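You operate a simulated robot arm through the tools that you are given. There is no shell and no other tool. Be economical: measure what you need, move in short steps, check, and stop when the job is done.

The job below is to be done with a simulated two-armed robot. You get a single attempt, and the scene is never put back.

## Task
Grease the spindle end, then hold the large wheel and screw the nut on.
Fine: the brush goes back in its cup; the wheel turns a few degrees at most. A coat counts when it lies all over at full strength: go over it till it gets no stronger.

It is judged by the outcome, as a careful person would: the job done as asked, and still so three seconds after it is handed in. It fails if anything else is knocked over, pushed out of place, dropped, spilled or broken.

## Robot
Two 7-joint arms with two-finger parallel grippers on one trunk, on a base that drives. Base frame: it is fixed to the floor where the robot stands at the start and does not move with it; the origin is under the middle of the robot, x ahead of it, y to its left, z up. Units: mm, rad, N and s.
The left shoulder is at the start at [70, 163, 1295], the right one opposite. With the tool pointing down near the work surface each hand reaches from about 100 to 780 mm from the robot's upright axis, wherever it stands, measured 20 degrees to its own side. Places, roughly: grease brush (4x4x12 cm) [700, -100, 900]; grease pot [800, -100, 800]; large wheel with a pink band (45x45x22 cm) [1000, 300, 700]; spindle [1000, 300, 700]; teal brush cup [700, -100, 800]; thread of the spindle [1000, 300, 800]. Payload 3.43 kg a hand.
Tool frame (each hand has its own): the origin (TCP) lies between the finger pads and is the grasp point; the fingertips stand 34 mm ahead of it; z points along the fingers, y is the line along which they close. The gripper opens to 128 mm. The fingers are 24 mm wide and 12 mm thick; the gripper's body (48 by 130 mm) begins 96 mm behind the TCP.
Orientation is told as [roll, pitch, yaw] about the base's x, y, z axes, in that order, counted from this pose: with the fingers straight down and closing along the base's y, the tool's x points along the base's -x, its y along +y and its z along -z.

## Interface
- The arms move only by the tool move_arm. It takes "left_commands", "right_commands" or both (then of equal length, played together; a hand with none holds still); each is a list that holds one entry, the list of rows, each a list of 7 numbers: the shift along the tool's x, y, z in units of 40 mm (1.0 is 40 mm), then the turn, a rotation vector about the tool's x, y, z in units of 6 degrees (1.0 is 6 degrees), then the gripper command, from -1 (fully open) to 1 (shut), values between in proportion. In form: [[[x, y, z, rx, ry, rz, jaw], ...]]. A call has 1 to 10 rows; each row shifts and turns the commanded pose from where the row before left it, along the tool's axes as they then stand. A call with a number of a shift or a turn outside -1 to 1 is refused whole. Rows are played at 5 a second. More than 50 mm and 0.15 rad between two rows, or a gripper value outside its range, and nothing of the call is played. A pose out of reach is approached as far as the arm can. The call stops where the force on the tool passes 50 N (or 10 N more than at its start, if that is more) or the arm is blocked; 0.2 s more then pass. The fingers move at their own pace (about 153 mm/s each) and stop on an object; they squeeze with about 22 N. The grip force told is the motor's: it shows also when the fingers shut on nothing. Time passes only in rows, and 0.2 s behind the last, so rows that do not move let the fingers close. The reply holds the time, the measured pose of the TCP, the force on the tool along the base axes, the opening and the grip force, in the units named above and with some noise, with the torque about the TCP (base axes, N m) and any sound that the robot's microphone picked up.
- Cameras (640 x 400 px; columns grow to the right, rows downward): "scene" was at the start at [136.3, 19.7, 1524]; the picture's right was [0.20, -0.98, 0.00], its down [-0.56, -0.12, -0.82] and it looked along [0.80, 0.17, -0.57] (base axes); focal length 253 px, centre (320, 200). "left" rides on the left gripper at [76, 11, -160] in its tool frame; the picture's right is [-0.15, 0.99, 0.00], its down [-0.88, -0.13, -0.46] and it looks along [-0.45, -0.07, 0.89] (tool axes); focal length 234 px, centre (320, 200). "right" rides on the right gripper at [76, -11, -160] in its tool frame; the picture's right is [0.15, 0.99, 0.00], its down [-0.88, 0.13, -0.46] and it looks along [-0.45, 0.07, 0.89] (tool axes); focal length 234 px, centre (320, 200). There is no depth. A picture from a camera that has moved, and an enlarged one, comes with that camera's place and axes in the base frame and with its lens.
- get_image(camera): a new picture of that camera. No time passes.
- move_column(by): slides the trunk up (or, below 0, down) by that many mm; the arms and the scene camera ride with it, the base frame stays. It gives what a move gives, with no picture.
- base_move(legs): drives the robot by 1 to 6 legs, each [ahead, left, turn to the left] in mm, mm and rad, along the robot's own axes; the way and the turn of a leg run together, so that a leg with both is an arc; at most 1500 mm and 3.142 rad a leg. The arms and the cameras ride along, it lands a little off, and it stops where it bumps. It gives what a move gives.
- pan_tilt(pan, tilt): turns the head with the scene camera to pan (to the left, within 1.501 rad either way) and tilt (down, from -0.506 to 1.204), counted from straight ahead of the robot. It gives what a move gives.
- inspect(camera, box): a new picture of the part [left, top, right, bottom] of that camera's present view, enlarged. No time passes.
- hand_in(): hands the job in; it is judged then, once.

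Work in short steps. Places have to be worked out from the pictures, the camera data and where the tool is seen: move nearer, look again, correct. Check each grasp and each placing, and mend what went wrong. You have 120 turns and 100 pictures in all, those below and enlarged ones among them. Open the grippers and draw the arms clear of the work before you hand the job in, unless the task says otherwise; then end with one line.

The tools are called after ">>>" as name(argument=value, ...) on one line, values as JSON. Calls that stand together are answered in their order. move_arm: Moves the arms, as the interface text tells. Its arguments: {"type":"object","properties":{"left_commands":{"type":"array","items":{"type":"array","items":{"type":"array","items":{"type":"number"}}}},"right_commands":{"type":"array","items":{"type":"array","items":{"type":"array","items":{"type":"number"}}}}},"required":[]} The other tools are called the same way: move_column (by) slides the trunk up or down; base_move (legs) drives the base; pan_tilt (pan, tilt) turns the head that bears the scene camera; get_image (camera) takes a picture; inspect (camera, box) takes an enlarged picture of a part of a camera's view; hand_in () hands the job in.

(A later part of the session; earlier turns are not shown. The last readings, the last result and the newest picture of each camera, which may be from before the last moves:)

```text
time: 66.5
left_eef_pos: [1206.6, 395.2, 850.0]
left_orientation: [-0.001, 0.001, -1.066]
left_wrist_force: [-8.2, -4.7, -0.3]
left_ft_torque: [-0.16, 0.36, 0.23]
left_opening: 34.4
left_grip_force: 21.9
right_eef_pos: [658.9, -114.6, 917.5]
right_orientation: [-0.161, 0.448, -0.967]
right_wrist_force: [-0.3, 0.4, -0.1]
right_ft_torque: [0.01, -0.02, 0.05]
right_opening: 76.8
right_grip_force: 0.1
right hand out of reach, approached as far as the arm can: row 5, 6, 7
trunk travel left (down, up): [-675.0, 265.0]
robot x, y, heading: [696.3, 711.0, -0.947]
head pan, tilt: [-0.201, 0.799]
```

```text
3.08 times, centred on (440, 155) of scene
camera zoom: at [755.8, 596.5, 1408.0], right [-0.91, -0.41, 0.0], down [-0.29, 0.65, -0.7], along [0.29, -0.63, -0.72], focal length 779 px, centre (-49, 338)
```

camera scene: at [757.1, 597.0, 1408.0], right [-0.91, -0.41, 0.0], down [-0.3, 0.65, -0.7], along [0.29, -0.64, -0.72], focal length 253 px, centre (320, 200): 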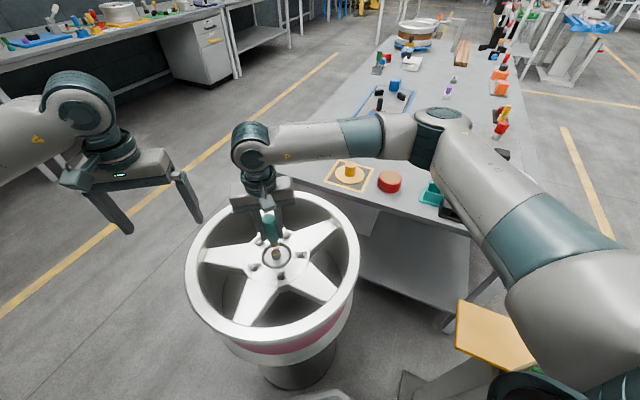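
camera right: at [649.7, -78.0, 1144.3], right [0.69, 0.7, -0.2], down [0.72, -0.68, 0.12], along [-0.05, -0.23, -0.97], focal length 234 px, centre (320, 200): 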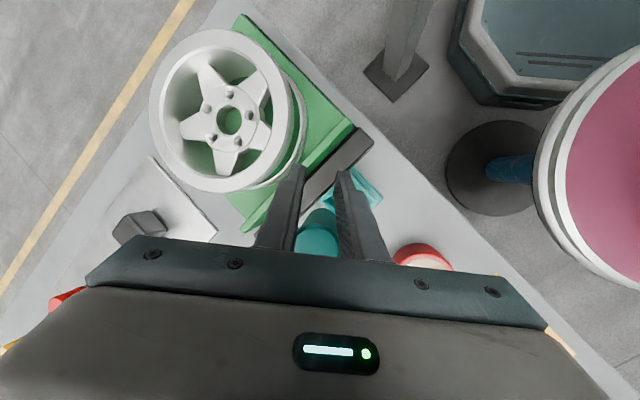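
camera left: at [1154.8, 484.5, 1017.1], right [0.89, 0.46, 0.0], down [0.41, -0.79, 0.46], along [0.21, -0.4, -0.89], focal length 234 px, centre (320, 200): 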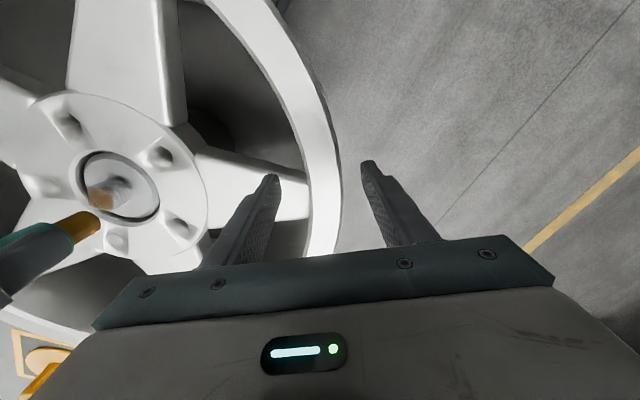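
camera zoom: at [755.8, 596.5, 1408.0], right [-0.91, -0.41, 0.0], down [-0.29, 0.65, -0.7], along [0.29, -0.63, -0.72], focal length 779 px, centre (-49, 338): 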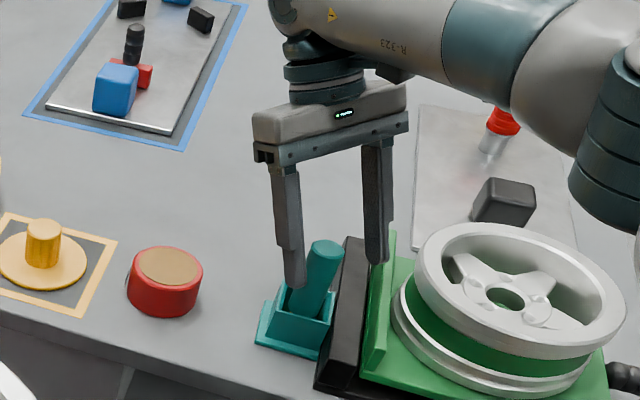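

The brush stands in its cup with the scene undisturbed. I raise the hand and bring it back to pointing straight down, for a clean regrasp.

>>> move_arm(right_commands=[[[0.35, -0.11, -0.7, 0, 0, 0, -0.25], [0.43, -0.14, -0.88, 0, 0, 0, -0.25], [0, 0, 0, -0.31, -0.85, 0, -0.25], [0, 0, 0, -0.31, -0.85, 0, -0.25], [0, 0, 0, -0.31, -0.85, 0, -0.25], [0, 0, 0, -0.31, -0.85, 0, -0.25], [0, 0, 0, -0.31, -0.85, 0, -0.25], [0, 0, 0, 0, 0, 0, -0.25]]])

>>> get_image(camera="right")

```text
time: 68.3
left_eef_pos: [1206.8, 396.4, 848.7]
left_orientation: [0.0, -0.001, -1.067]
left_wrist_force: [-8.0, -5.9, 0.8]
left_ft_torque: [-0.3, 0.24, 0.14]
left_opening: 34.2
left_grip_force: 22.7
right_eef_pos: [655.8, -115.1, 986.0]
right_orientation: [0.012, 0.007, -0.931]
right_wrist_force: [0.3, 0.4, 0.0]
right_ft_torque: [-0.01, 0.02, 0.0]
right_opening: 80.1
right_grip_force: 0.0
trunk travel left (down, up): [-675.0, 265.0]
robot x, y, heading: [695.5, 709.5, -0.945]
head pan, tilt: [-0.201, 0.799]
```

```text
35 pictures are left
camera right: at [600.1, -62.4, 1145.3], right [0.71, 0.71, 0.02], down [0.63, -0.63, 0.45], along [0.33, -0.31, -0.89], focal length 234 px, centre (320, 200)
```

right: 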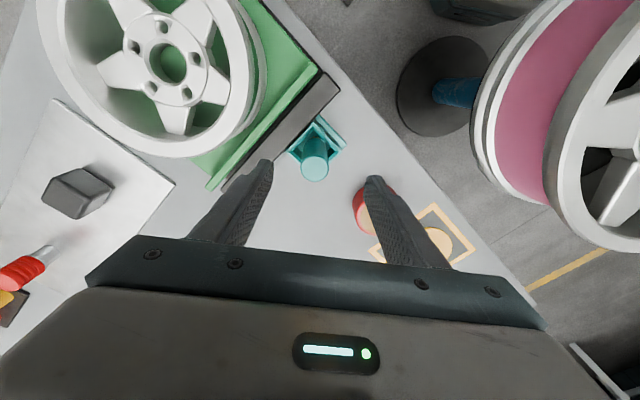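

The brush top is where it was at first. I centre on it, go down a little deeper (TCP z≈877) and regrasp.

>>> move_arm(right_commands=[[[-0.21, -0.12, 0.5, 0, 0, 0, -0.25], [0, 0, 0.8, 0, 0, 0, -0.25], [0, 0, 0.8, 0, 0, 0, -0.25], [0, 0, 0.65, 0, 0, 0, -0.25], [0, 0, 0, 0, 0, 0, 1], [0, 0, 0, 0, 0, 0, 1], [0, 0, 0, 0, 0, 0, 1]]])

>>> inspect(camera="right", box=[260, 100, 380, 260])

```text
time: 69.9
left_eef_pos: [1206.7, 395.5, 849.0]
left_orientation: [-0.001, 0.0, -1.066]
left_wrist_force: [-8.2, -5.9, -0.9]
left_ft_torque: [0.12, 0.35, 0.3]
left_opening: 34.5
left_grip_force: 21.7
right_eef_pos: [659.1, -122.6, 873.4]
right_orientation: [0.014, 0.007, -0.933]
right_wrist_force: [0.8, -0.4, -0.6]
right_ft_torque: [-0.01, 0.01, 0.01]
right_opening: 30.8
right_grip_force: 21.7
trunk travel left (down, up): [-675.0, 265.0]
robot x, y, heading: [695.8, 712.7, -0.947]
head pan, tilt: [-0.201, 0.799]
```

```text
2.50 times, centred on (320, 180) of right
camera zoom: at [603.7, -70.4, 1033.1], right [0.71, 0.71, 0.01], down [0.63, -0.64, 0.45], along [0.33, -0.31, -0.89], focal length 585 px, centre (320, 250)
```

zoom: 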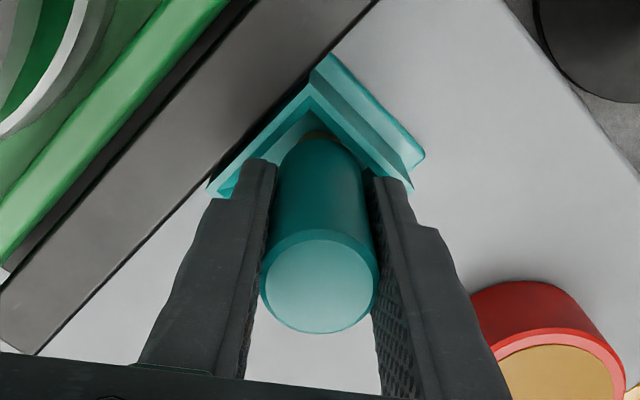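

The grip is good: 30.8 mm and centred, with the tip 85 mm below the TCP. I lift, and re-dip in the pot on the way.

>>> move_arm(right_commands=[[[0, 0, -0.6, 0, 0, 0, 1], [0, 0, -0.9, 0, 0, 0, 1], [0, 0, -0.9, 0, 0, 0, 1], [0, 0, -0.85, 0, 0, 0, 1], [-0.7, 0.975, 0, 0, 0, 0, 1], [-0.7, 0.975, 0, 0, 0, 0, 1], [-0.7, 0.975, 0.1, 0, 0, 0, 1], [0, 0, 0.8, 0, 0, 0, 1], [0, 0, 0.8, 0, 0, 0, 1], [0, 0, 0.5, 0, 0, 0, 1]]])

>>> inspect(camera="scene", box=[340, 120, 440, 220])

```text
time: 72.1
left_eef_pos: [1207.2, 396.5, 848.5]
left_orientation: [0.0, -0.001, -1.067]
left_wrist_force: [-9.0, -5.5, 0.5]
left_ft_torque: [-0.33, -0.12, 0.35]
left_opening: 34.2
left_grip_force: 21.8
right_eef_pos: [800.1, -123.8, 920.6]
right_orientation: [0.013, 0.007, -0.93]
right_wrist_force: [0.2, -0.8, -0.2]
right_ft_torque: [-0.02, -0.01, -0.01]
right_opening: 31.1
right_grip_force: 21.9
trunk travel left (down, up): [-675.0, 265.0]
robot x, y, heading: [692.9, 712.4, -0.948]
head pan, tilt: [-0.201, 0.799]
```

```text
4.00 times, centred on (390, 170) of scene
camera zoom: at [755.7, 596.2, 1408.0], right [-0.91, -0.41, 0.0], down [-0.29, 0.65, -0.7], along [0.29, -0.63, -0.72], focal length 1013 px, centre (40, 320)
```

zoom: 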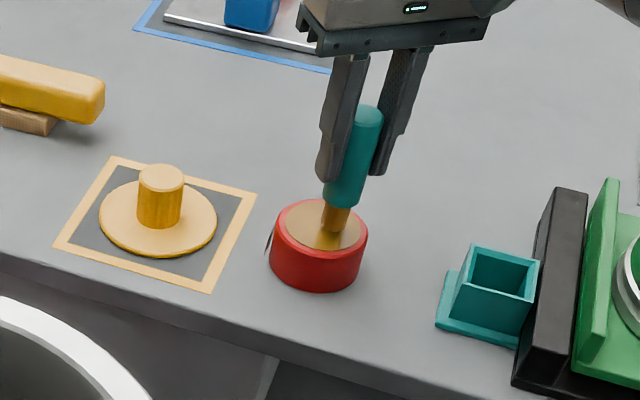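

The tip is just over the grease. I dip 11 mm, lift out and start back to the spindle.

>>> move_arm(right_commands=[[[0, 0, 0.28, 0, 0, 0, 1], [0, 0, 0, 0, 0, 0, 1], [0, 0, -0.4, 0, 0, 0, 1], [0, 0, -0.9, 0, 0, 0, 1], [0, 0, -0.9, 0, 0, 0, 1], [0, 0, -0.8, 0, 0, 0, 1], [0.48, 1, 0, 0, 0, 0, 1], [0.48, 1, 0, 0, 0, 0, 1], [0.48, 1, 0, 0, 0, 0, 1], [0.48, 1, 0, 0, 0, 0, 1]]])

>>> move_arm(right_commands=[[[0.464, 0.968, 0, 0, 0, 0, 1], [0.464, 0.968, 0, 0, 0, 0, 1], [0.464, 0.968, 0, 0, 0, 0, 1], [0.464, 0.968, 0, 0, 0, 0, 1], [0.464, 0.968, 0, 0, 0, 0, 1], [0.464, 0.968, 0.6, 0, 0, 0, 1], [0.464, 0.968, 0.7, 0, 0, 0, 1], [0, 0, 0.8, 0, 0, 0, 1], [0, 0, 0, 0, 0, 0, 1]]])

>>> inspect(camera="scene", box=[240, 200, 310, 270])

```text
time: 74.3
left_eef_pos: [1206.4, 397.0, 848.4]
left_orientation: [0.0, -0.001, -1.068]
left_wrist_force: [-8.6, -4.9, 0.6]
left_ft_torque: [-0.29, 0.13, 0.17]
left_opening: 34.1
left_grip_force: 22.5
right_eef_pos: [884.2, 39.8, 1031.9]
right_orientation: [0.013, 0.006, -0.934]
right_wrist_force: [0.4, -0.4, -0.5]
right_ft_torque: [-0.03, -0.01, -0.02]
right_opening: 30.6
right_grip_force: 21.6
trunk travel left (down, up): [-675.0, 265.0]
robot x, y, heading: [692.3, 711.0, -0.947]
head pan, tilt: [-0.201, 0.799]
```

```text
refused: row 7 steps farther than a row can; nothing moved
```

```text
5.71 times, centred on (275, 235) of scene
camera zoom: at [756.3, 596.9, 1408.1], right [-0.91, -0.41, 0.0], down [-0.29, 0.65, -0.7], along [0.29, -0.64, -0.72], focal length 1447 px, centre (577, 0)
```

zoom: 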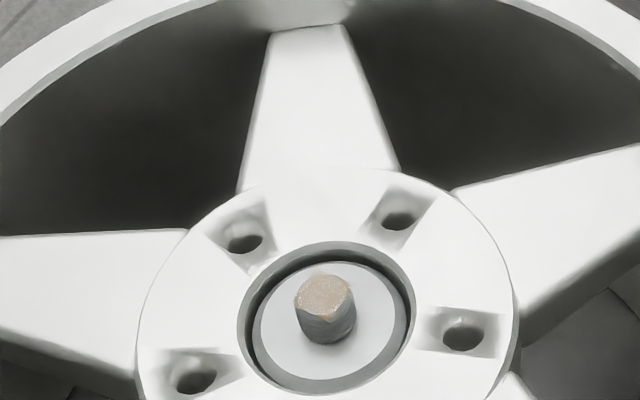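

That view shows the end face thinly coated and the sides bare. I repeat the move with legal step sizes.

>>> move_arm(right_commands=[[[0.45, 0.948, 0, 0, 0, 0, 1], [0.45, 0.948, 0, 0, 0, 0, 1], [0.45, 0.948, 0, 0, 0, 0, 1], [0.45, 0.948, 0, 0, 0, 0, 1], [0.45, 0.948, 0, 0, 0, 0, 1], [0.45, 0.948, 0, 0, 0, 0, 1], [0.45, 0.948, 0.2, 0, 0, 0, 1], [0, 0, 0.9, 0, 0, 0, 1], [0, 0, 0.9, 0, 0, 0, 1], [0, 0, 0.75, 0, 0, 0, 1]]])

>>> inspect(camera="scene", box=[240, 200, 310, 270])

```text
time: 76.5
left_eef_pos: [1206.3, 396.0, 849.2]
left_orientation: [0.002, 0.0, -1.066]
left_wrist_force: [-8.3, -5.8, -0.2]
left_ft_torque: [-0.03, 0.07, 0.31]
left_opening: 34.1
left_grip_force: 22.1
right_eef_pos: [1021.3, 293.0, 928.3]
right_orientation: [0.012, 0.007, -0.931]
right_wrist_force: [-0.3, 0.2, -0.6]
right_ft_torque: [-0.01, 0.03, 0.01]
right_opening: 30.2
right_grip_force: 22.1
trunk travel left (down, up): [-675.0, 265.0]
robot x, y, heading: [692.5, 709.2, -0.945]
head pan, tilt: [-0.201, 0.799]
```

```text
5.71 times, centred on (275, 235) of scene
camera zoom: at [755.8, 596.2, 1408.0], right [-0.91, -0.41, 0.0], down [-0.29, 0.65, -0.7], along [0.29, -0.63, -0.72], focal length 1447 px, centre (577, 0)
```

zoom: 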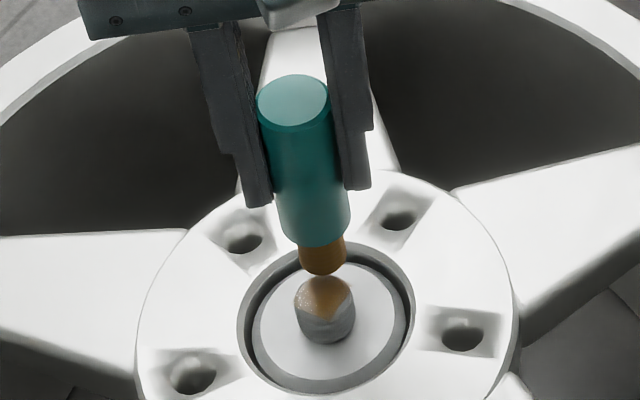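

The tip is over the pin. I lower it to contact and rub the end with small strokes.

>>> move_arm(right_commands=[[[0, 0, 0.5, 0, 0, 0, 1], [0, 0, 0.16, 0, 0, 0, 1], [0, 0, 0.06, 0, 0, 0, 1], [0, 0.15, 0, 0, 0, 0, 1], [0.1, -0.1, 0, 0, 0, 0, 1], [0, -0.15, 0, 0, 0, 0, 1], [-0.2, 0, 0, 0, 0, 0, 1], [0, 0.2, 0, 0, 0, 0, 1], [0.1, -0.1, 0, 0, 0, 0, 1]]])

>>> inspect(camera="scene", box=[260, 225, 292, 264])

```text
time: 78.5
left_eef_pos: [1206.6, 396.6, 849.0]
left_orientation: [-0.002, 0.001, -1.068]
left_wrist_force: [-9.9, -6.2, 0.4]
left_ft_torque: [0.18, 0.12, 0.25]
left_opening: 34.4
left_grip_force: 21.6
right_eef_pos: [1022.3, 294.4, 896.3]
right_orientation: [0.014, 0.007, -0.933]
right_wrist_force: [2.2, -0.9, 0.9]
right_ft_torque: [-0.05, -0.13, 0.01]
right_opening: 29.8
right_grip_force: 22.0
trunk travel left (down, up): [-675.0, 265.0]
robot x, y, heading: [697.4, 712.7, -0.95]
head pan, tilt: [-0.201, 0.799]
```

```text
10.26 times, centred on (276, 244) of scene
camera zoom: at [755.9, 596.4, 1408.0], right [-0.91, -0.41, 0.0], down [-0.29, 0.65, -0.7], along [0.29, -0.63, -0.72], focal length 2597 px, centre (771, -256)
```

zoom: 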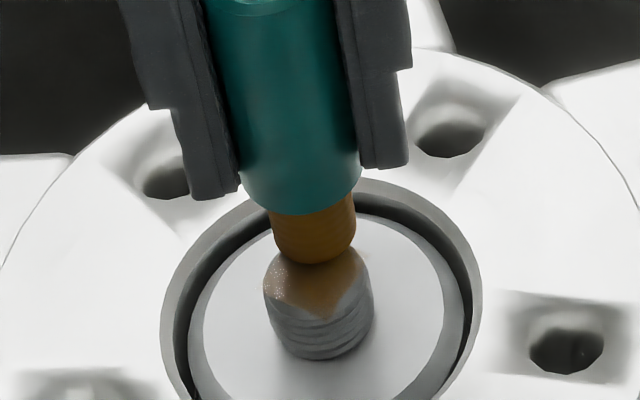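

Light contact on the end. Now the sides: I work only on the tool's ±y sides, where the fingers back the brush rigidly, starting with +y.

>>> move_arm(right_commands=[[[0.1, 0.3, -0.15, 0, 0, 0, 1], [0.075, 0.35, 0, 0, 0, 0, 1], [0, 0, 0.3, 0, 0, 0, 1], [0, 0, 0.2, 0, 0, 0, 1], [0, -0.08, 0, 0, 0, 0, 1], [0.15, -0.03, 0, 0, 0, 0, 1], [-0.15, 0.03, 0, 0, 0, 0, 1], [-0.15, -0.03, 0, 0, 0, 0, 1], [0.15, 0.03, 0, 0, 0, 0, 1]]])

>>> inspect(camera="scene", box=[260, 225, 292, 264])

```text
time: 80.5
left_eef_pos: [1206.1, 396.1, 848.9]
left_orientation: [-0.002, -0.001, -1.064]
left_wrist_force: [-11.1, -5.3, 4.9]
left_ft_torque: [-0.04, 0.37, 0.11]
left_opening: 34.2
left_grip_force: 21.9
right_eef_pos: [1036.4, 315.2, 883.3]
right_orientation: [0.015, 0.006, -0.932]
right_wrist_force: [6.2, -2.4, 0.4]
right_ft_torque: [-0.16, -0.37, 0.06]
right_opening: 29.9
right_grip_force: 21.5
trunk travel left (down, up): [-675.0, 265.0]
robot x, y, heading: [692.4, 707.3, -0.944]
head pan, tilt: [-0.201, 0.799]
```

```text
10.26 times, centred on (276, 244) of scene
camera zoom: at [755.9, 596.5, 1408.1], right [-0.91, -0.41, 0.0], down [-0.29, 0.65, -0.7], along [0.29, -0.63, -0.72], focal length 2597 px, centre (771, -256)
```

zoom: 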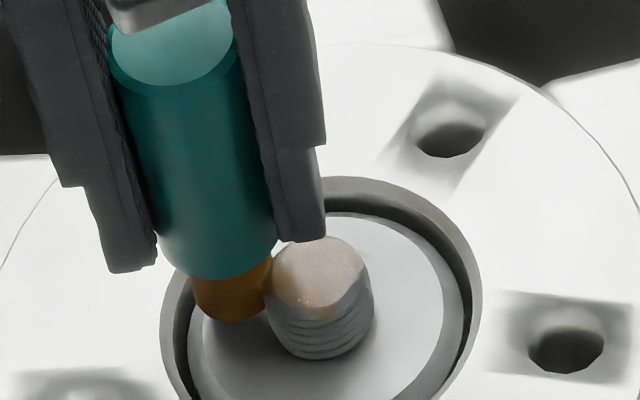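

A light 6.6 N contact with the bristles against the thread. Contact radius works out at about 26 mm, so I follow that circle slowly toward the near side.

>>> move_arm(right_commands=[[[0.13, 0.043, 0, 0, 0, 0, 1], [0.133, 0.018, 0, 0, 0, 0, 1], [0.138, -0.013, 0, 0, 0, 0, 1], [0.13, -0.04, 0, 0, 0, 0, 1], [0.118, -0.065, 0, 0, 0, 0, 1], [0.103, -0.09, 0, 0, 0, 0, 1], [0, 0, 0, 0, 0, 0, 1]]])

>>> inspect(camera="scene", box=[260, 225, 292, 264])

```text
time: 82.1
left_eef_pos: [1205.9, 397.3, 849.3]
left_orientation: [0.001, 0.0, -1.068]
left_wrist_force: [-8.3, -5.9, 3.3]
left_ft_torque: [-0.16, 0.12, 0.34]
left_opening: 34.3
left_grip_force: 21.9
right_eef_pos: [1015.1, 335.4, 883.2]
right_orientation: [0.012, 0.008, -0.932]
right_wrist_force: [-0.7, 0.8, -0.6]
right_ft_torque: [-0.04, 0.04, -0.01]
right_opening: 29.8
right_grip_force: 22.3
trunk travel left (down, up): [-675.0, 265.0]
robot x, y, heading: [692.4, 708.6, -0.945]
head pan, tilt: [-0.201, 0.799]
```

```text
10.26 times, centred on (276, 244) of scene
camera zoom: at [755.6, 596.7, 1408.0], right [-0.91, -0.41, 0.0], down [-0.29, 0.65, -0.7], along [0.29, -0.63, -0.72], focal length 2597 px, centre (771, -256)
```

zoom: 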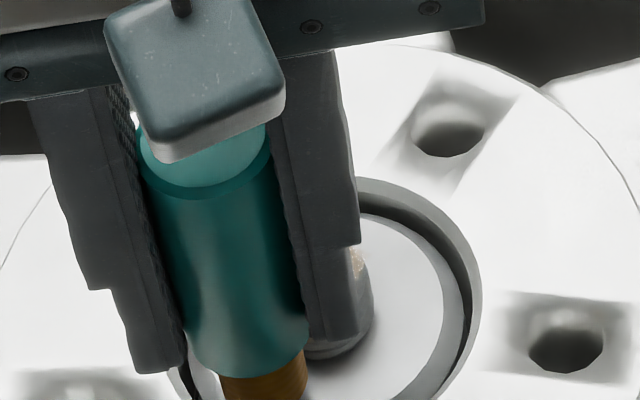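

Contact was lost by about 3 mm. I move in by that much and continue round the near side.

>>> move_arm(right_commands=[[[-0.06, -0.055, 0, 0, 0, 0, 1], [0.085, -0.108, 0, 0, 0, 0, 1], [0.055, -0.123, 0, 0, 0, 0, 1], [0.03, -0.133, 0, 0, 0, 0, 1], [0.003, -0.138, 0, 0, 0, 0, 1], [-0.025, -0.133, 0, 0, 0, 0, 1], [-0.053, -0.125, 0, 0, 0, 0, 1], [0, 0, 0, 0, 0, 0, 1]]])

>>> inspect(camera="scene", box=[260, 225, 292, 264])

```text
time: 83.9
left_eef_pos: [1204.0, 396.3, 848.6]
left_orientation: [0.001, 0.001, -1.067]
left_wrist_force: [-8.4, -5.3, 2.7]
left_ft_torque: [-0.24, 0.1, 0.26]
left_opening: 33.9
left_grip_force: 22.1
right_eef_pos: [986.7, 317.5, 882.6]
right_orientation: [0.013, 0.005, -0.929]
right_wrist_force: [-0.3, -0.6, -0.7]
right_ft_torque: [-0.01, 0.01, -0.03]
right_opening: 29.7
right_grip_force: 21.7
trunk travel left (down, up): [-675.0, 265.0]
robot x, y, heading: [694.0, 710.9, -0.943]
head pan, tilt: [-0.201, 0.799]
```

```text
10.26 times, centred on (276, 244) of scene
camera zoom: at [755.7, 596.7, 1408.1], right [-0.91, -0.41, 0.0], down [-0.29, 0.65, -0.7], along [0.29, -0.63, -0.72], focal length 2597 px, centre (771, -256)
```

zoom: 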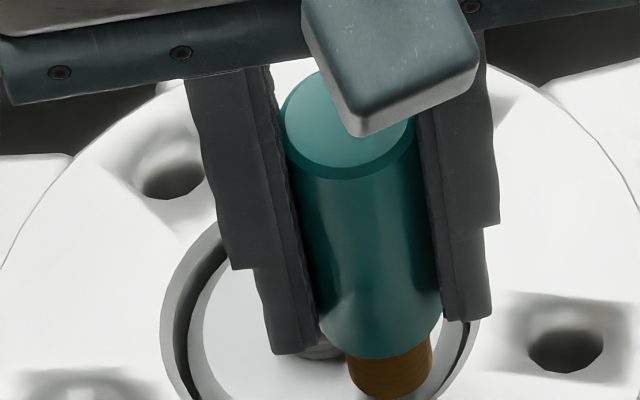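

The bristles are about 4 mm clear again. I move in and sweep back along the near side, checking by force.

>>> move_arm(right_commands=[[[-0.05, 0.022, 0, 0, 0, 0, 1], [-0.055, 0.025, 0, 0, 0, 0, 1], [0.04, 0.128, 0, 0, 0, 0, 1], [0.015, 0.135, 0, 0, 0, 0, 1], [0, 0, 0, 0, 0, 0, 1]]])

```text
time: 85.1
left_eef_pos: [1205.9, 397.0, 847.5]
left_orientation: [0.0, 0.001, -1.066]
left_wrist_force: [-2.9, -4.4, 1.1]
left_ft_torque: [-0.01, 0.31, 0.33]
left_opening: 34.1
left_grip_force: 22.4
right_eef_pos: [996.7, 324.1, 881.9]
right_orientation: [0.013, 0.008, -0.932]
right_wrist_force: [-12.3, 0.5, -0.2]
right_ft_torque: [0.01, 0.88, -0.16]
right_opening: 29.9
right_grip_force: 21.9
trunk travel left (down, up): [-675.0, 265.0]
robot x, y, heading: [693.5, 706.1, -0.942]
head pan, tilt: [-0.201, 0.799]
```

Now it touches with 12 N on the near side. I continue the sweep with small steps.

>>> move_arm(right_commands=[[[0.005, 0.13, 0, 0, 0, 0, 1], [-0.03, 0.13, 0, 0, 0, 0, 1], [-0.055, 0.12, 0, 0, 0, 0, 1], [-0.085, 0.11, 0, 0, 0, 0, 1], [0, 0, 0, 0, 0, 0, 1]]])

```text
time: 86.3
left_eef_pos: [1206.4, 396.6, 848.8]
left_orientation: [0.001, -0.001, -1.069]
left_wrist_force: [-9.5, -4.8, -0.1]
left_ft_torque: [-0.18, -0.19, 0.03]
left_opening: 34.2
left_grip_force: 21.6
right_eef_pos: [1019.3, 330.8, 884.6]
right_orientation: [0.016, 0.006, -0.932]
right_wrist_force: [1.1, 2.5, 0.3]
right_ft_torque: [0.19, -0.09, 0.07]
right_opening: 30.1
right_grip_force: 21.4
trunk travel left (down, up): [-675.0, 265.0]
robot x, y, heading: [697.8, 707.6, -0.947]
head pan, tilt: [-0.201, 0.799]
```

Light contact all along. I lift clear sideways to see what the side coat looks like.

>>> move_arm(right_commands=[[[0.05, 0.3, 0, 0, 0, 0, 1], [0, 0.3, -0.5, 0, 0, 0, 1], [-0.3, 0.8, -0.5, 0, 0, 0, 1], [-0.5, 0.3, 0, 0, 0, 0, 1]]])

>>> inspect(camera="scene", box=[256, 232, 296, 270])

```text
time: 87.3
left_eef_pos: [1206.0, 396.8, 849.0]
left_orientation: [0.001, 0.0, -1.065]
left_wrist_force: [-8.4, -4.7, 0.8]
left_ft_torque: [-0.01, 0.2, 0.11]
left_opening: 34.0
left_grip_force: 21.5
right_eef_pos: [1089.7, 344.5, 923.9]
right_orientation: [0.015, 0.005, -0.933]
right_wrist_force: [0.7, 0.0, -0.5]
right_ft_torque: [0.02, 0.03, -0.03]
right_opening: 29.9
right_grip_force: 22.0
trunk travel left (down, up): [-675.0, 265.0]
robot x, y, heading: [691.9, 713.2, -0.949]
head pan, tilt: [-0.201, 0.799]
```

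```text
10.53 times, centred on (276, 251) of scene
camera zoom: at [755.9, 596.4, 1408.0], right [-0.91, -0.41, 0.0], down [-0.29, 0.65, -0.7], along [0.29, -0.63, -0.72], focal length 2665 px, centre (783, -337)
```

zoom: 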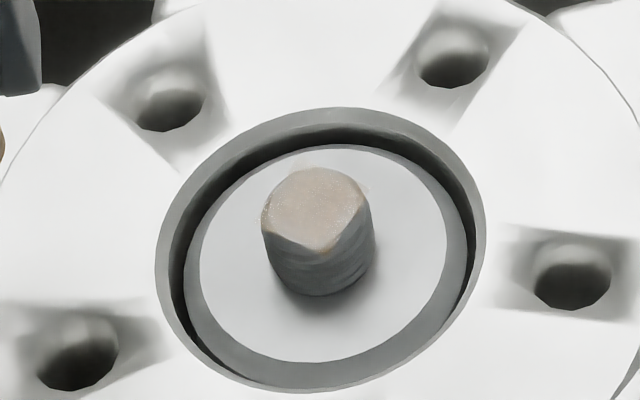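

The sides stay bare even after contact, and the coat is a square patch lying on the end face. So the end face is the surface to coat, and it shines with gloss. I go back and raster the whole face evenly under light pressure.

>>> move_arm(right_commands=[[[0.11, -0.72, 0, 0, 0, 0, 1], [0.11, -0.72, 0, 0, 0, 0, 1], [0.11, -0.71, 0, 0, 0, 0, 1], [0, 0, 0.5, 0, 0, 0, 1], [0, 0, 0.15, 0, 0, 0, 1], [0, 0, 0.08, 0, 0, 0, 1], [0, 0, 0, 0, 0, 0, 1]]])

>>> inspect(camera="scene", box=[256, 220, 296, 270])

```text
time: 88.9
left_eef_pos: [1205.2, 397.5, 850.2]
left_orientation: [-0.001, 0.0, -1.067]
left_wrist_force: [-7.1, -5.2, -0.5]
left_ft_torque: [-0.12, 0.02, 0.06]
left_opening: 34.3
left_grip_force: 22.1
right_eef_pos: [1013.2, 305.6, 893.9]
right_orientation: [0.013, 0.005, -0.932]
right_wrist_force: [-0.3, -2.5, 15.5]
right_ft_torque: [-0.26, 0.03, 0.02]
right_opening: 29.8
right_grip_force: 21.6
trunk travel left (down, up): [-675.0, 265.0]
robot x, y, heading: [691.6, 712.1, -0.949]
head pan, tilt: [-0.201, 0.799]
```

```text
8.00 times, centred on (276, 245) of scene
camera zoom: at [755.4, 597.2, 1408.2], right [-0.91, -0.41, 0.0], down [-0.29, 0.65, -0.7], along [0.29, -0.64, -0.72], focal length 2026 px, centre (672, -160)
```

zoom: 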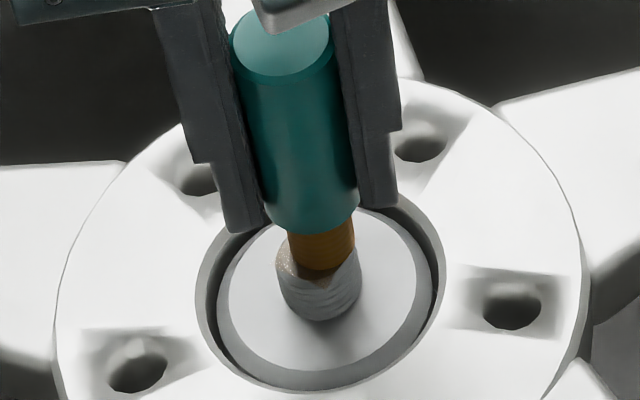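

The brush is centred on the end face. I ease the pressure slightly and raster ±11 mm over it.

>>> move_arm(right_commands=[[[-0.14, -0.14, -0.03, 0, 0, 0, 1], [-0.14, -0.14, 0, 0, 0, 0, 1], [0.28, 0, 0, 0, 0, 0, 1], [0.28, 0, 0, 0, 0, 0, 1], [0, 0.28, 0, 0, 0, 0, 1], [-0.28, 0, 0, 0, 0, 0, 1], [-0.28, 0, 0, 0, 0, 0, 1], [0, 0.28, 0, 0, 0, 0, 1], [0.28, 0, 0, 0, 0, 0, 1], [0.28, 0, 0, 0, 0, 0, 1]]])

>>> move_arm(right_commands=[[[0, -0.28, 0, 0, 0, 0, 1], [0, -0.28, 0, 0, 0, 0, 1], [-0.28, 0, 0, 0, 0, 0, 1], [0, 0.28, 0, 0, 0, 0, 1], [0, 0.28, 0, 0, 0, 0, 1], [-0.28, 0, 0, 0, 0, 0, 1], [0, -0.28, 0, 0, 0, 0, 1], [0, -0.28, 0, 0, 0, 0, 1], [0.28, 0.28, 0, 0, 0, 0, 1]]])

```text
time: 91.1
left_eef_pos: [1206.8, 396.8, 848.2]
left_orientation: [0.0, 0.0, -1.067]
left_wrist_force: [-8.7, -6.0, 0.8]
left_ft_torque: [-0.43, 0.0, 0.31]
left_opening: 34.1
left_grip_force: 21.5
right_eef_pos: [1017.7, 323.5, 896.1]
right_orientation: [0.013, 0.007, -0.932]
right_wrist_force: [-0.1, -0.2, -1.1]
right_ft_torque: [0.0, 0.01, -0.02]
right_opening: 29.8
right_grip_force: 21.7
trunk travel left (down, up): [-675.0, 265.0]
robot x, y, heading: [693.5, 712.5, -0.949]
head pan, tilt: [-0.201, 0.799]
```

```text
time: 93.1
left_eef_pos: [1205.2, 396.7, 849.3]
left_orientation: [0.0, 0.001, -1.067]
left_wrist_force: [-6.4, -4.1, 0.7]
left_ft_torque: [-0.21, 0.44, 0.08]
left_opening: 33.9
left_grip_force: 22.6
right_eef_pos: [1013.7, 304.1, 893.7]
right_orientation: [0.011, 0.006, -0.933]
right_wrist_force: [0.0, -6.1, 7.1]
right_ft_torque: [-0.37, 0.05, 0.02]
right_opening: 29.9
right_grip_force: 21.6
trunk travel left (down, up): [-675.0, 265.0]
robot x, y, heading: [696.5, 713.5, -0.948]
head pan, tilt: [-0.201, 0.799]
```

Both passes kept light contact (7 N at the centre). I repeat the raster twice more, then lift away and compare the coat.

>>> move_arm(right_commands=[[[-0.14, -0.14, 0, 0, 0, 0, 1], [-0.1, -0.1, 0, 0, 0, 0, 1], [0.24, 0, 0, 0, 0, 0, 1], [0.24, 0, 0, 0, 0, 0, 1], [0, 0.24, 0, 0, 0, 0, 1], [-0.24, 0, 0, 0, 0, 0, 1], [-0.24, 0, 0, 0, 0, 0, 1], [0, 0.24, 0, 0, 0, 0, 1], [0.24, 0, 0, 0, 0, 0, 1], [0.24, 0, 0, 0, 0, 0, 1]]])

>>> move_arm(right_commands=[[[-0.12, 0, 0, 0, 0, 0, 1], [0, -0.24, 0, 0, 0, 0, 1], [0, -0.24, 0, 0, 0, 0, 1], [-0.2, 0, 0, 0, 0, 0, 1], [0, 0.24, 0, 0, 0, 0, 1], [0, 0.24, 0, 0, 0, 0, 1], [0, 0.4, -0.4, 0, 0, 0, 1], [-0.3, 0.8, -0.4, 0, 0, 0, 1], [-0.5, 0.5, 0, 0, 0, 0, 1]]])

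>>> inspect(camera="scene", box=[256, 232, 296, 270])

```text
time: 95.3
left_eef_pos: [1205.6, 396.6, 848.6]
left_orientation: [-0.001, 0.0, -1.066]
left_wrist_force: [-8.2, -6.1, 0.9]
left_ft_torque: [-0.36, 0.06, 0.25]
left_opening: 33.8
left_grip_force: 21.8
right_eef_pos: [1016.1, 319.3, 896.2]
right_orientation: [0.012, 0.007, -0.931]
right_wrist_force: [-1.7, 0.1, -0.3]
right_ft_torque: [0.01, -0.01, 0.01]
right_opening: 29.7
right_grip_force: 21.8
trunk travel left (down, up): [-675.0, 265.0]
robot x, y, heading: [693.4, 710.5, -0.948]
head pan, tilt: [-0.201, 0.799]
```

```text
time: 97.3
left_eef_pos: [1206.1, 395.5, 849.9]
left_orientation: [0.0, 0.0, -1.069]
left_wrist_force: [-7.7, -5.5, 3.1]
left_ft_torque: [-0.07, 0.27, 0.12]
left_opening: 34.1
left_grip_force: 21.8
right_eef_pos: [1097.8, 320.0, 927.0]
right_orientation: [0.013, 0.007, -0.933]
right_wrist_force: [0.2, 0.3, -0.1]
right_ft_torque: [0.01, 0.02, 0.0]
right_opening: 30.0
right_grip_force: 22.0
trunk travel left (down, up): [-675.0, 265.0]
robot x, y, heading: [695.1, 709.4, -0.944]
head pan, tilt: [-0.201, 0.799]
```

```text
10.53 times, centred on (276, 251) of scene
camera zoom: at [756.0, 596.8, 1408.1], right [-0.91, -0.41, 0.0], down [-0.29, 0.65, -0.7], along [0.29, -0.64, -0.72], focal length 2665 px, centre (783, -337)
```

zoom: 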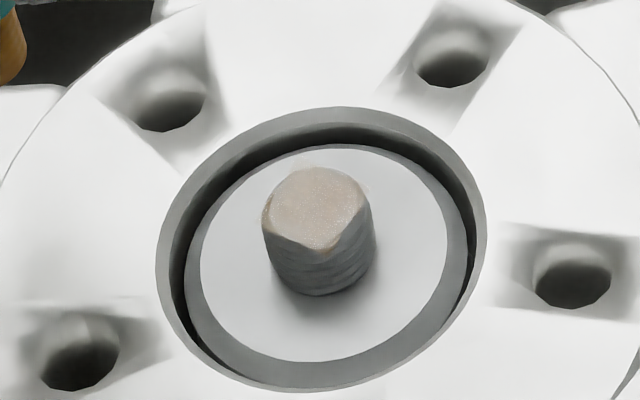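

The coat looks the same before and after the extra passes, so it seems saturated. One check from the right wrist camera, at a different angle, to see that it is even.

>>> inspect(camera="right", box=[230, 95, 290, 140])

```text
8.89 times, centred on (260, 118) of right
camera zoom: at [1042.0, 374.5, 1085.8], right [0.71, 0.71, 0.01], down [0.63, -0.64, 0.45], along [0.33, -0.31, -0.89], focal length 2082 px, centre (853, 933)
```

zoom: 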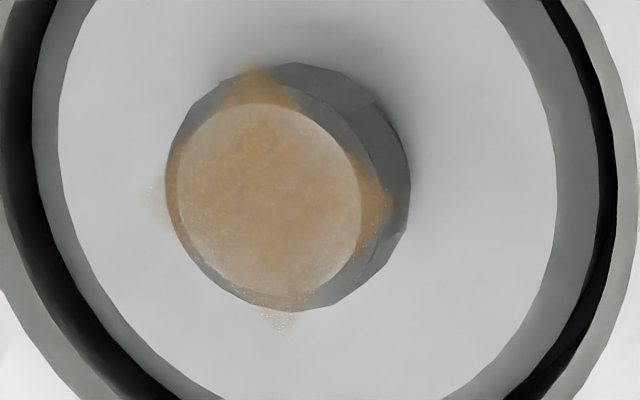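

This view is decisive: the patch is a square about 24 mm wide on the end face, strong towards the robot and +y, but speckled at the far (-x tool) and -y corners. My raster centre was about 5 mm off, so I cover those sides now.

>>> move_arm(right_commands=[[[0.275, -0.68, 0, 0, 0, 0, 1], [0.275, -0.68, 0, 0, 0, 0, 1], [0.275, -0.68, 0, 0, 0, 0, 1], [0, 0, 0.5, 0, 0, 0, 1], [0, 0, 0.23, 0, 0, 0, 1], [0, 0, 0.08, 0, 0, 0, 1], [0, 0, 0, 0, 0, 0, 1]]])

>>> move_arm(right_commands=[[[-0.2, 0, 0, 0, 0, 0, 1], [-0.2, 0, 0, 0, 0, 0, 1], [0, -0.15, 0, 0, 0, 0, 1], [0.2, 0, 0, 0, 0, 0, 1], [0.2, 0, 0, 0, 0, 0, 1], [0, -0.2, 0, 0, 0, 0, 1], [-0.2, 0, 0, 0, 0, 0, 1], [-0.2, 0, 0, 0, 0, 0, 1], [0, 0.2, 0, 0, 0, 0, 1], [0.2, 0.15, 0, 0, 0, 0, 1]]])

```text
time: 98.9
left_eef_pos: [1205.9, 397.1, 847.7]
left_orientation: [0.0, 0.0, -1.066]
left_wrist_force: [-8.3, -4.6, 2.4]
left_ft_torque: [-0.13, 0.22, 0.21]
left_opening: 34.2
left_grip_force: 22.3
right_eef_pos: [1009.7, 300.8, 894.2]
right_orientation: [0.013, 0.006, -0.931]
right_wrist_force: [-0.9, 0.3, 0.8]
right_ft_torque: [0.06, 0.02, -0.02]
right_opening: 29.7
right_grip_force: 22.0
trunk travel left (down, up): [-675.0, 265.0]
robot x, y, heading: [692.9, 709.5, -0.943]
head pan, tilt: [-0.201, 0.799]
```

```text
time: 101.1
left_eef_pos: [1206.5, 396.4, 848.7]
left_orientation: [0.0, 0.0, -1.066]
left_wrist_force: [-7.3, -3.9, 1.3]
left_ft_torque: [-0.26, 0.33, 0.2]
left_opening: 34.2
left_grip_force: 22.3
right_eef_pos: [1017.9, 292.9, 894.9]
right_orientation: [0.014, 0.005, -0.931]
right_wrist_force: [0.2, -0.9, 2.3]
right_ft_torque: [-0.1, -0.05, -0.02]
right_opening: 29.5
right_grip_force: 22.0
trunk travel left (down, up): [-675.0, 265.0]
robot x, y, heading: [692.3, 708.7, -0.945]
head pan, tilt: [-0.201, 0.799]
```

Contact is very light (2 N), so I press 1.2 mm more and make dense passes over the far and -y part.

>>> move_arm(right_commands=[[[0, 0, 0.03, 0, 0, 0, 1], [-0.2, 0, 0, 0, 0, 0, 1], [-0.15, -0.12, 0, 0, 0, 0, 1], [0.2, 0, 0, 0, 0, 0, 1], [0.2, 0, 0, 0, 0, 0, 1], [0, -0.12, 0, 0, 0, 0, 1], [-0.2, 0, 0, 0, 0, 0, 1], [-0.2, 0, 0, 0, 0, 0, 1], [0, -0.12, 0, 0, 0, 0, 1], [0.2, 0, 0, 0, 0, 0, 1]]])

>>> move_arm(right_commands=[[[0.2, 0, 0, 0, 0, 0, 1], [0.1, 0.15, 0, 0, 0, 0, 1], [-0.2, 0, 0, 0, 0, 0, 1], [-0.3, 0, 0, 0, 0, 0, 1], [0, 0.2, 0, 0, 0, 0, 1], [0.2, 0.2, 0, 0, 0, 0, 1], [0, 0.5, -0.4, 0, 0, 0, 1], [-0.3, 0.8, -0.4, 0, 0, 0, 1], [-0.1, 0.8, 0, 0, 0, 0, 1]]])

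>>> inspect(camera="right", box=[230, 95, 290, 140])

```text
time: 103.3
left_eef_pos: [1206.2, 396.0, 848.3]
left_orientation: [0.0, -0.001, -1.066]
left_wrist_force: [-8.2, -5.9, 0.9]
left_ft_torque: [-0.04, 0.23, 0.32]
left_opening: 34.0
left_grip_force: 21.6
right_eef_pos: [1009.4, 280.7, 891.9]
right_orientation: [0.014, 0.007, -0.931]
right_wrist_force: [-0.5, 0.2, -0.2]
right_ft_torque: [0.02, 0.03, 0.0]
right_opening: 30.1
right_grip_force: 21.9
trunk travel left (down, up): [-675.0, 265.0]
robot x, y, heading: [691.3, 711.4, -0.947]
head pan, tilt: [-0.201, 0.799]
```

```text
time: 105.3
left_eef_pos: [1206.0, 396.3, 848.2]
left_orientation: [-0.001, 0.0, -1.067]
left_wrist_force: [-7.6, -5.1, 0.4]
left_ft_torque: [-0.19, 0.21, 0.17]
left_opening: 33.7
left_grip_force: 22.0
right_eef_pos: [1101.8, 331.8, 927.0]
right_orientation: [0.012, 0.006, -0.931]
right_wrist_force: [-0.7, -0.8, -1.1]
right_ft_torque: [0.01, -0.01, 0.03]
right_opening: 30.0
right_grip_force: 22.0
trunk travel left (down, up): [-675.0, 265.0]
robot x, y, heading: [692.7, 705.4, -0.945]
head pan, tilt: [-0.201, 0.799]
```

```text
8.89 times, centred on (260, 118) of right
camera zoom: at [1045.3, 384.3, 1085.4], right [0.71, 0.71, 0.01], down [0.63, -0.64, 0.45], along [0.33, -0.31, -0.89], focal length 2082 px, centre (853, 933)
```

zoom: 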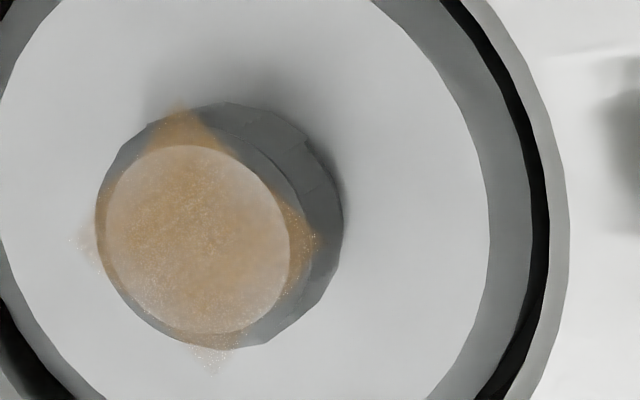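

The face is evenly covered now, with faint corners only outside the pin's edge. To be safe on full strength, I make two more firm, complete passes over the whole face from the true centre.

>>> move_arm(right_commands=[[[0.24, -0.74, 0, 0, 0, 0, 1], [0.24, -0.74, 0, 0, 0, 0, 1], [0.24, -0.74, 0, 0, 0, 0, 1], [0, 0, 0.5, 0, 0, 0, 1], [0, 0, 0.25, 0, 0, 0, 1], [0, 0, 0.1, 0, 0, 0, 1], [-0.1, 0, 0, 0, 0, 0, 1], [0, 0, 0, 0, 0, 0, 1]]])

>>> move_arm(right_commands=[[[-0.15, -0.3, 0, 0, 0, 0, 1], [0, 0.3, 0, 0, 0, 0, 1], [0, 0.3, 0, 0, 0, 0, 1], [0.15, 0, 0, 0, 0, 0, 1], [0, -0.3, 0, 0, 0, 0, 1], [0, -0.3, 0, 0, 0, 0, 1], [0.15, 0, 0, 0, 0, 0, 1], [0, 0.3, 0, 0, 0, 0, 1], [0, 0.3, 0, 0, 0, 0, 1], [0, -0.3, 0, 0, 0, 0, 1]]])

>>> move_arm(right_commands=[[[0.15, -0.2, 0, 0, 0, 0, 1], [-0.2, 0, 0, 0, 0, 0, 1], [-0.2, 0, 0, 0, 0, 0, 1], [-0.2, 0, 0, 0, 0, 0, 1], [0, 0.2, 0, 0, 0, 0, 1], [0.2, 0, 0, 0, 0, 0, 1], [0.2, 0, 0, 0, 0, 0, 1], [0, 0.2, 0, 0, 0, 0, 1], [-0.2, 0, 0, 0, 0, 0, 1], [-0.2, 0, 0, 0, 0, 0, 1]]])

```text
time: 107.1
left_eef_pos: [1205.7, 396.6, 849.8]
left_orientation: [0.0, -0.001, -1.069]
left_wrist_force: [-8.9, -5.6, 0.8]
left_ft_torque: [0.07, 0.16, 0.09]
left_opening: 34.0
left_grip_force: 21.4
right_eef_pos: [1018.5, 300.3, 891.7]
right_orientation: [0.015, 0.006, -0.933]
right_wrist_force: [-2.1, 3.9, 13.8]
right_ft_torque: [0.18, 0.08, 0.01]
right_opening: 30.3
right_grip_force: 22.1
trunk travel left (down, up): [-675.0, 265.0]
robot x, y, heading: [693.7, 707.5, -0.949]
head pan, tilt: [-0.201, 0.799]
```

```text
time: 109.3
left_eef_pos: [1206.1, 395.8, 847.9]
left_orientation: [-0.001, 0.0, -1.066]
left_wrist_force: [-8.0, -6.4, 1.8]
left_ft_torque: [-0.23, -0.17, 0.21]
left_opening: 34.1
left_grip_force: 22.2
right_eef_pos: [1014.2, 305.9, 890.9]
right_orientation: [0.015, 0.006, -0.931]
right_wrist_force: [1.9, 0.0, 4.5]
right_ft_torque: [0.01, -0.19, 0.03]
right_opening: 30.1
right_grip_force: 21.8
trunk travel left (down, up): [-675.0, 265.0]
robot x, y, heading: [692.8, 711.0, -0.946]
head pan, tilt: [-0.201, 0.799]
```

```text
time: 111.5
left_eef_pos: [1205.3, 395.2, 848.6]
left_orientation: [0.001, 0.0, -1.066]
left_wrist_force: [-7.4, -5.4, 3.5]
left_ft_torque: [-0.14, 0.19, 0.23]
left_opening: 34.1
left_grip_force: 21.9
right_eef_pos: [1030.4, 294.8, 891.6]
right_orientation: [0.014, 0.006, -0.932]
right_wrist_force: [0.1, -0.2, -1.1]
right_ft_torque: [0.02, -0.03, 0.01]
right_opening: 30.0
right_grip_force: 21.6
trunk travel left (down, up): [-675.0, 265.0]
robot x, y, heading: [695.4, 706.1, -0.945]
head pan, tilt: [-0.201, 0.799]
```

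Passes done with good contact. I lift off to the same viewpoint as the first wrist-camera check and compare.

>>> move_arm(right_commands=[[[0, 0, -0.4, 0, 0, 0, 1], [0, 0.6, -0.48, 0, 0, 0, 1], [0.02, 0.6, 0, 0, 0, 0, 1], [0.0, 0.55, 0, 0, 0, 0, 1]]])

>>> inspect(camera="right", box=[225, 90, 295, 145])

```text
time: 112.5
left_eef_pos: [1206.7, 395.8, 848.8]
left_orientation: [-0.002, -0.001, -1.065]
left_wrist_force: [-7.5, -3.3, 3.1]
left_ft_torque: [-0.2, 0.17, 0.13]
left_opening: 34.1
left_grip_force: 22.4
right_eef_pos: [1086.5, 338.1, 925.4]
right_orientation: [0.014, 0.008, -0.932]
right_wrist_force: [0.3, -0.6, -0.9]
right_ft_torque: [0.01, 0.01, 0.01]
right_opening: 29.9
right_grip_force: 21.5
trunk travel left (down, up): [-675.0, 265.0]
robot x, y, heading: [690.9, 713.0, -0.95]
head pan, tilt: [-0.201, 0.799]
```

```text
7.27 times, centred on (260, 118) of right
camera zoom: at [1029.4, 390.2, 1085.0], right [0.71, 0.71, 0.01], down [0.63, -0.64, 0.45], along [0.33, -0.31, -0.89], focal length 1703 px, centre (756, 800)
```

zoom: 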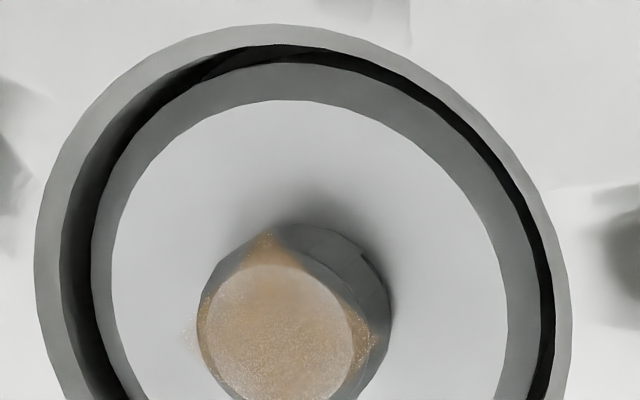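

No visible change any more, so the coat is saturated. Next I take the brush back to its cup at height.

>>> move_arm(right_commands=[[[0, 0, -0.7, 0, 0, 0, 1], [0, 0, -0.9, 0, 0, 0, 1], [-0.18, -0.97, 0, 0, 0, 0, 1], [-0.18, -0.97, 0, 0, 0, 0, 1], [-0.18, -0.97, 0, 0, 0, 0, 1], [-0.18, -0.97, 0, 0, 0, 0, 1], [-0.18, -0.97, 0, 0, 0, 0, 1], [-0.18, -0.97, 0, 0, 0, 0, 1], [-0.18, -0.97, 0, 0, 0, 0, 1], [-0.18, -0.97, 0, 0, 0, 0, 1]]])

>>> move_arm(right_commands=[[[-0.18, -0.96, 0, 0, 0, 0, 1], [-0.18, -0.96, 0, 0, 0, 0, 1], [-0.18, -0.96, 0, 0, 0, 0, 1], [-0.18, -0.96, 0, 0, 0, 0, 1], [-0.18, -0.96, 0, 0, 0, 0, 1], [-0.18, -0.96, 0, 0, 0, 0, 1], [-0.18, -0.96, 0, 0, 0, 0, 1], [-0.18, -0.9, 0, 0, 0, 0, 1], [0, 0, 0.5, 0, 0, 0, 1], [0, 0, 0, 0, 0, 0, 1]]])

>>> inspect(camera="scene", box=[400, 120, 500, 220])

```text
time: 114.7
left_eef_pos: [1206.3, 397.0, 848.0]
left_orientation: [0.002, 0.002, -1.067]
left_wrist_force: [-8.4, -4.5, 0.3]
left_ft_torque: [0.06, -0.14, 0.24]
left_opening: 34.1
left_grip_force: 21.9
right_eef_pos: [868.8, 105.2, 984.9]
right_orientation: [0.014, 0.008, -0.929]
right_wrist_force: [-0.8, 0.0, -0.9]
right_ft_torque: [0.02, -0.01, -0.01]
right_opening: 29.9
right_grip_force: 22.1
trunk travel left (down, up): [-675.0, 265.0]
robot x, y, heading: [698.4, 710.8, -0.95]
head pan, tilt: [-0.201, 0.799]
```

```text
time: 116.9
left_eef_pos: [1205.8, 396.2, 847.9]
left_orientation: [0.001, 0.0, -1.067]
left_wrist_force: [-6.5, -4.0, -0.3]
left_ft_torque: [-0.12, 0.15, 0.22]
left_opening: 34.0
left_grip_force: 21.6
right_eef_pos: [661.7, -123.2, 961.4]
right_orientation: [0.015, 0.008, -0.932]
right_wrist_force: [-0.1, -1.0, -1.0]
right_ft_torque: [0.03, -0.04, 0.02]
right_opening: 30.1
right_grip_force: 21.8
trunk travel left (down, up): [-675.0, 265.0]
robot x, y, heading: [692.6, 710.3, -0.943]
head pan, tilt: [-0.201, 0.799]
```

```text
4.00 times, centred on (450, 170) of scene
camera zoom: at [755.9, 596.6, 1408.0], right [-0.91, -0.41, 0.0], down [-0.29, 0.65, -0.7], along [0.29, -0.63, -0.72], focal length 1013 px, centre (-200, 320)
```

zoom: 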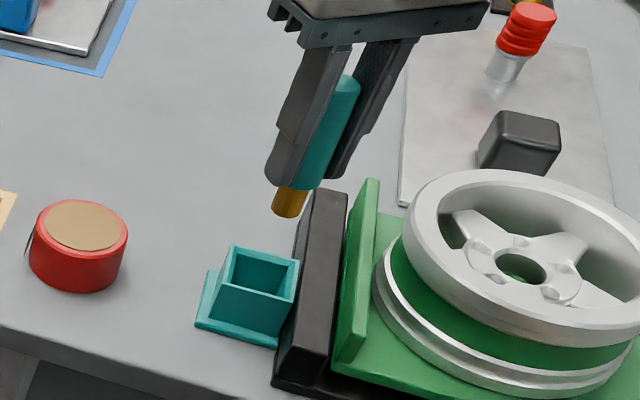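

The brush hangs upright over the cup. To know how it sits in the grip, I compare with the same wrist-camera window I took at the regrasp.

>>> inspect(camera="right", box=[260, 100, 380, 260])

```text
2.50 times, centred on (320, 180) of right
camera zoom: at [606.0, -71.5, 1120.8], right [0.71, 0.71, 0.01], down [0.63, -0.63, 0.45], along [0.33, -0.31, -0.89], focal length 585 px, centre (320, 250)
```

zoom: 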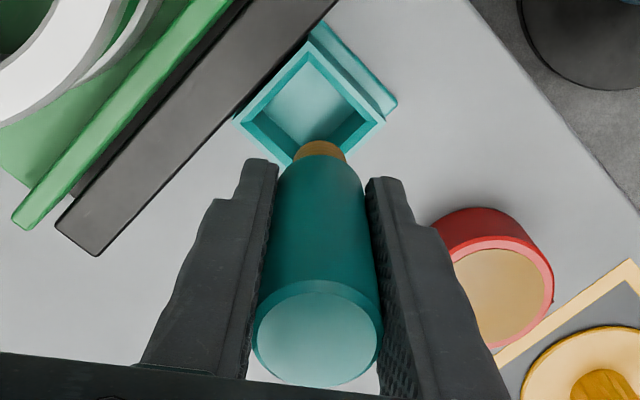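

The tip is about 5 mm right of the cup's centre line. I correct by that and lower the brush gently into the cup.

>>> move_arm(right_commands=[[[0.08, -0.11, 0.3, 0, 0, 0, 1], [0, 0, 0.5, 0, 0, 0, 1], [0, 0, 0.4, 0, 0, 0, 1], [0, 0, 0.4, 0, 0, 0, 1], [0, 0, 0.3, 0, 0, 0, 1], [0, 0, 0.2, 0, 0, 0, 1], [0, 0, 0, 0, 0, 0, 1]]])

>>> inspect(camera="scene", box=[400, 120, 500, 220])

```text
time: 118.5
left_eef_pos: [1206.9, 397.2, 848.1]
left_orientation: [0.0, 0.0, -1.066]
left_wrist_force: [-6.3, -4.2, 0.5]
left_ft_torque: [-0.07, 0.22, 0.18]
left_opening: 34.0
left_grip_force: 22.1
right_eef_pos: [657.8, -124.1, 877.4]
right_orientation: [0.014, 0.006, -0.932]
right_wrist_force: [-0.2, 0.3, 0.4]
right_ft_torque: [-0.01, 0.03, -0.02]
right_opening: 30.1
right_grip_force: 22.0
trunk travel left (down, up): [-675.0, 265.0]
robot x, y, heading: [693.5, 707.5, -0.949]
head pan, tilt: [-0.201, 0.799]
```

```text
4.00 times, centred on (450, 170) of scene
camera zoom: at [755.9, 596.6, 1408.0], right [-0.91, -0.41, 0.0], down [-0.29, 0.65, -0.7], along [0.29, -0.63, -0.72], focal length 1013 px, centre (-200, 320)
```

zoom: 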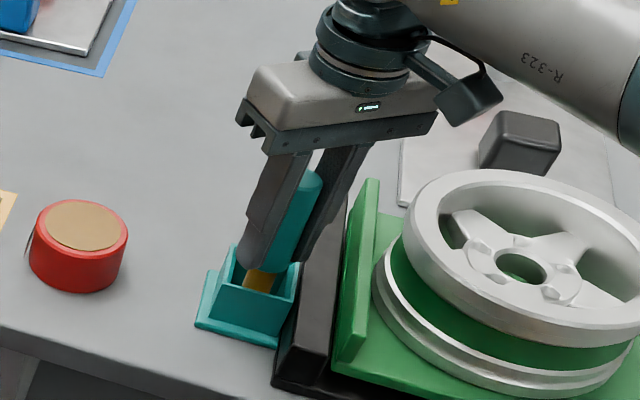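

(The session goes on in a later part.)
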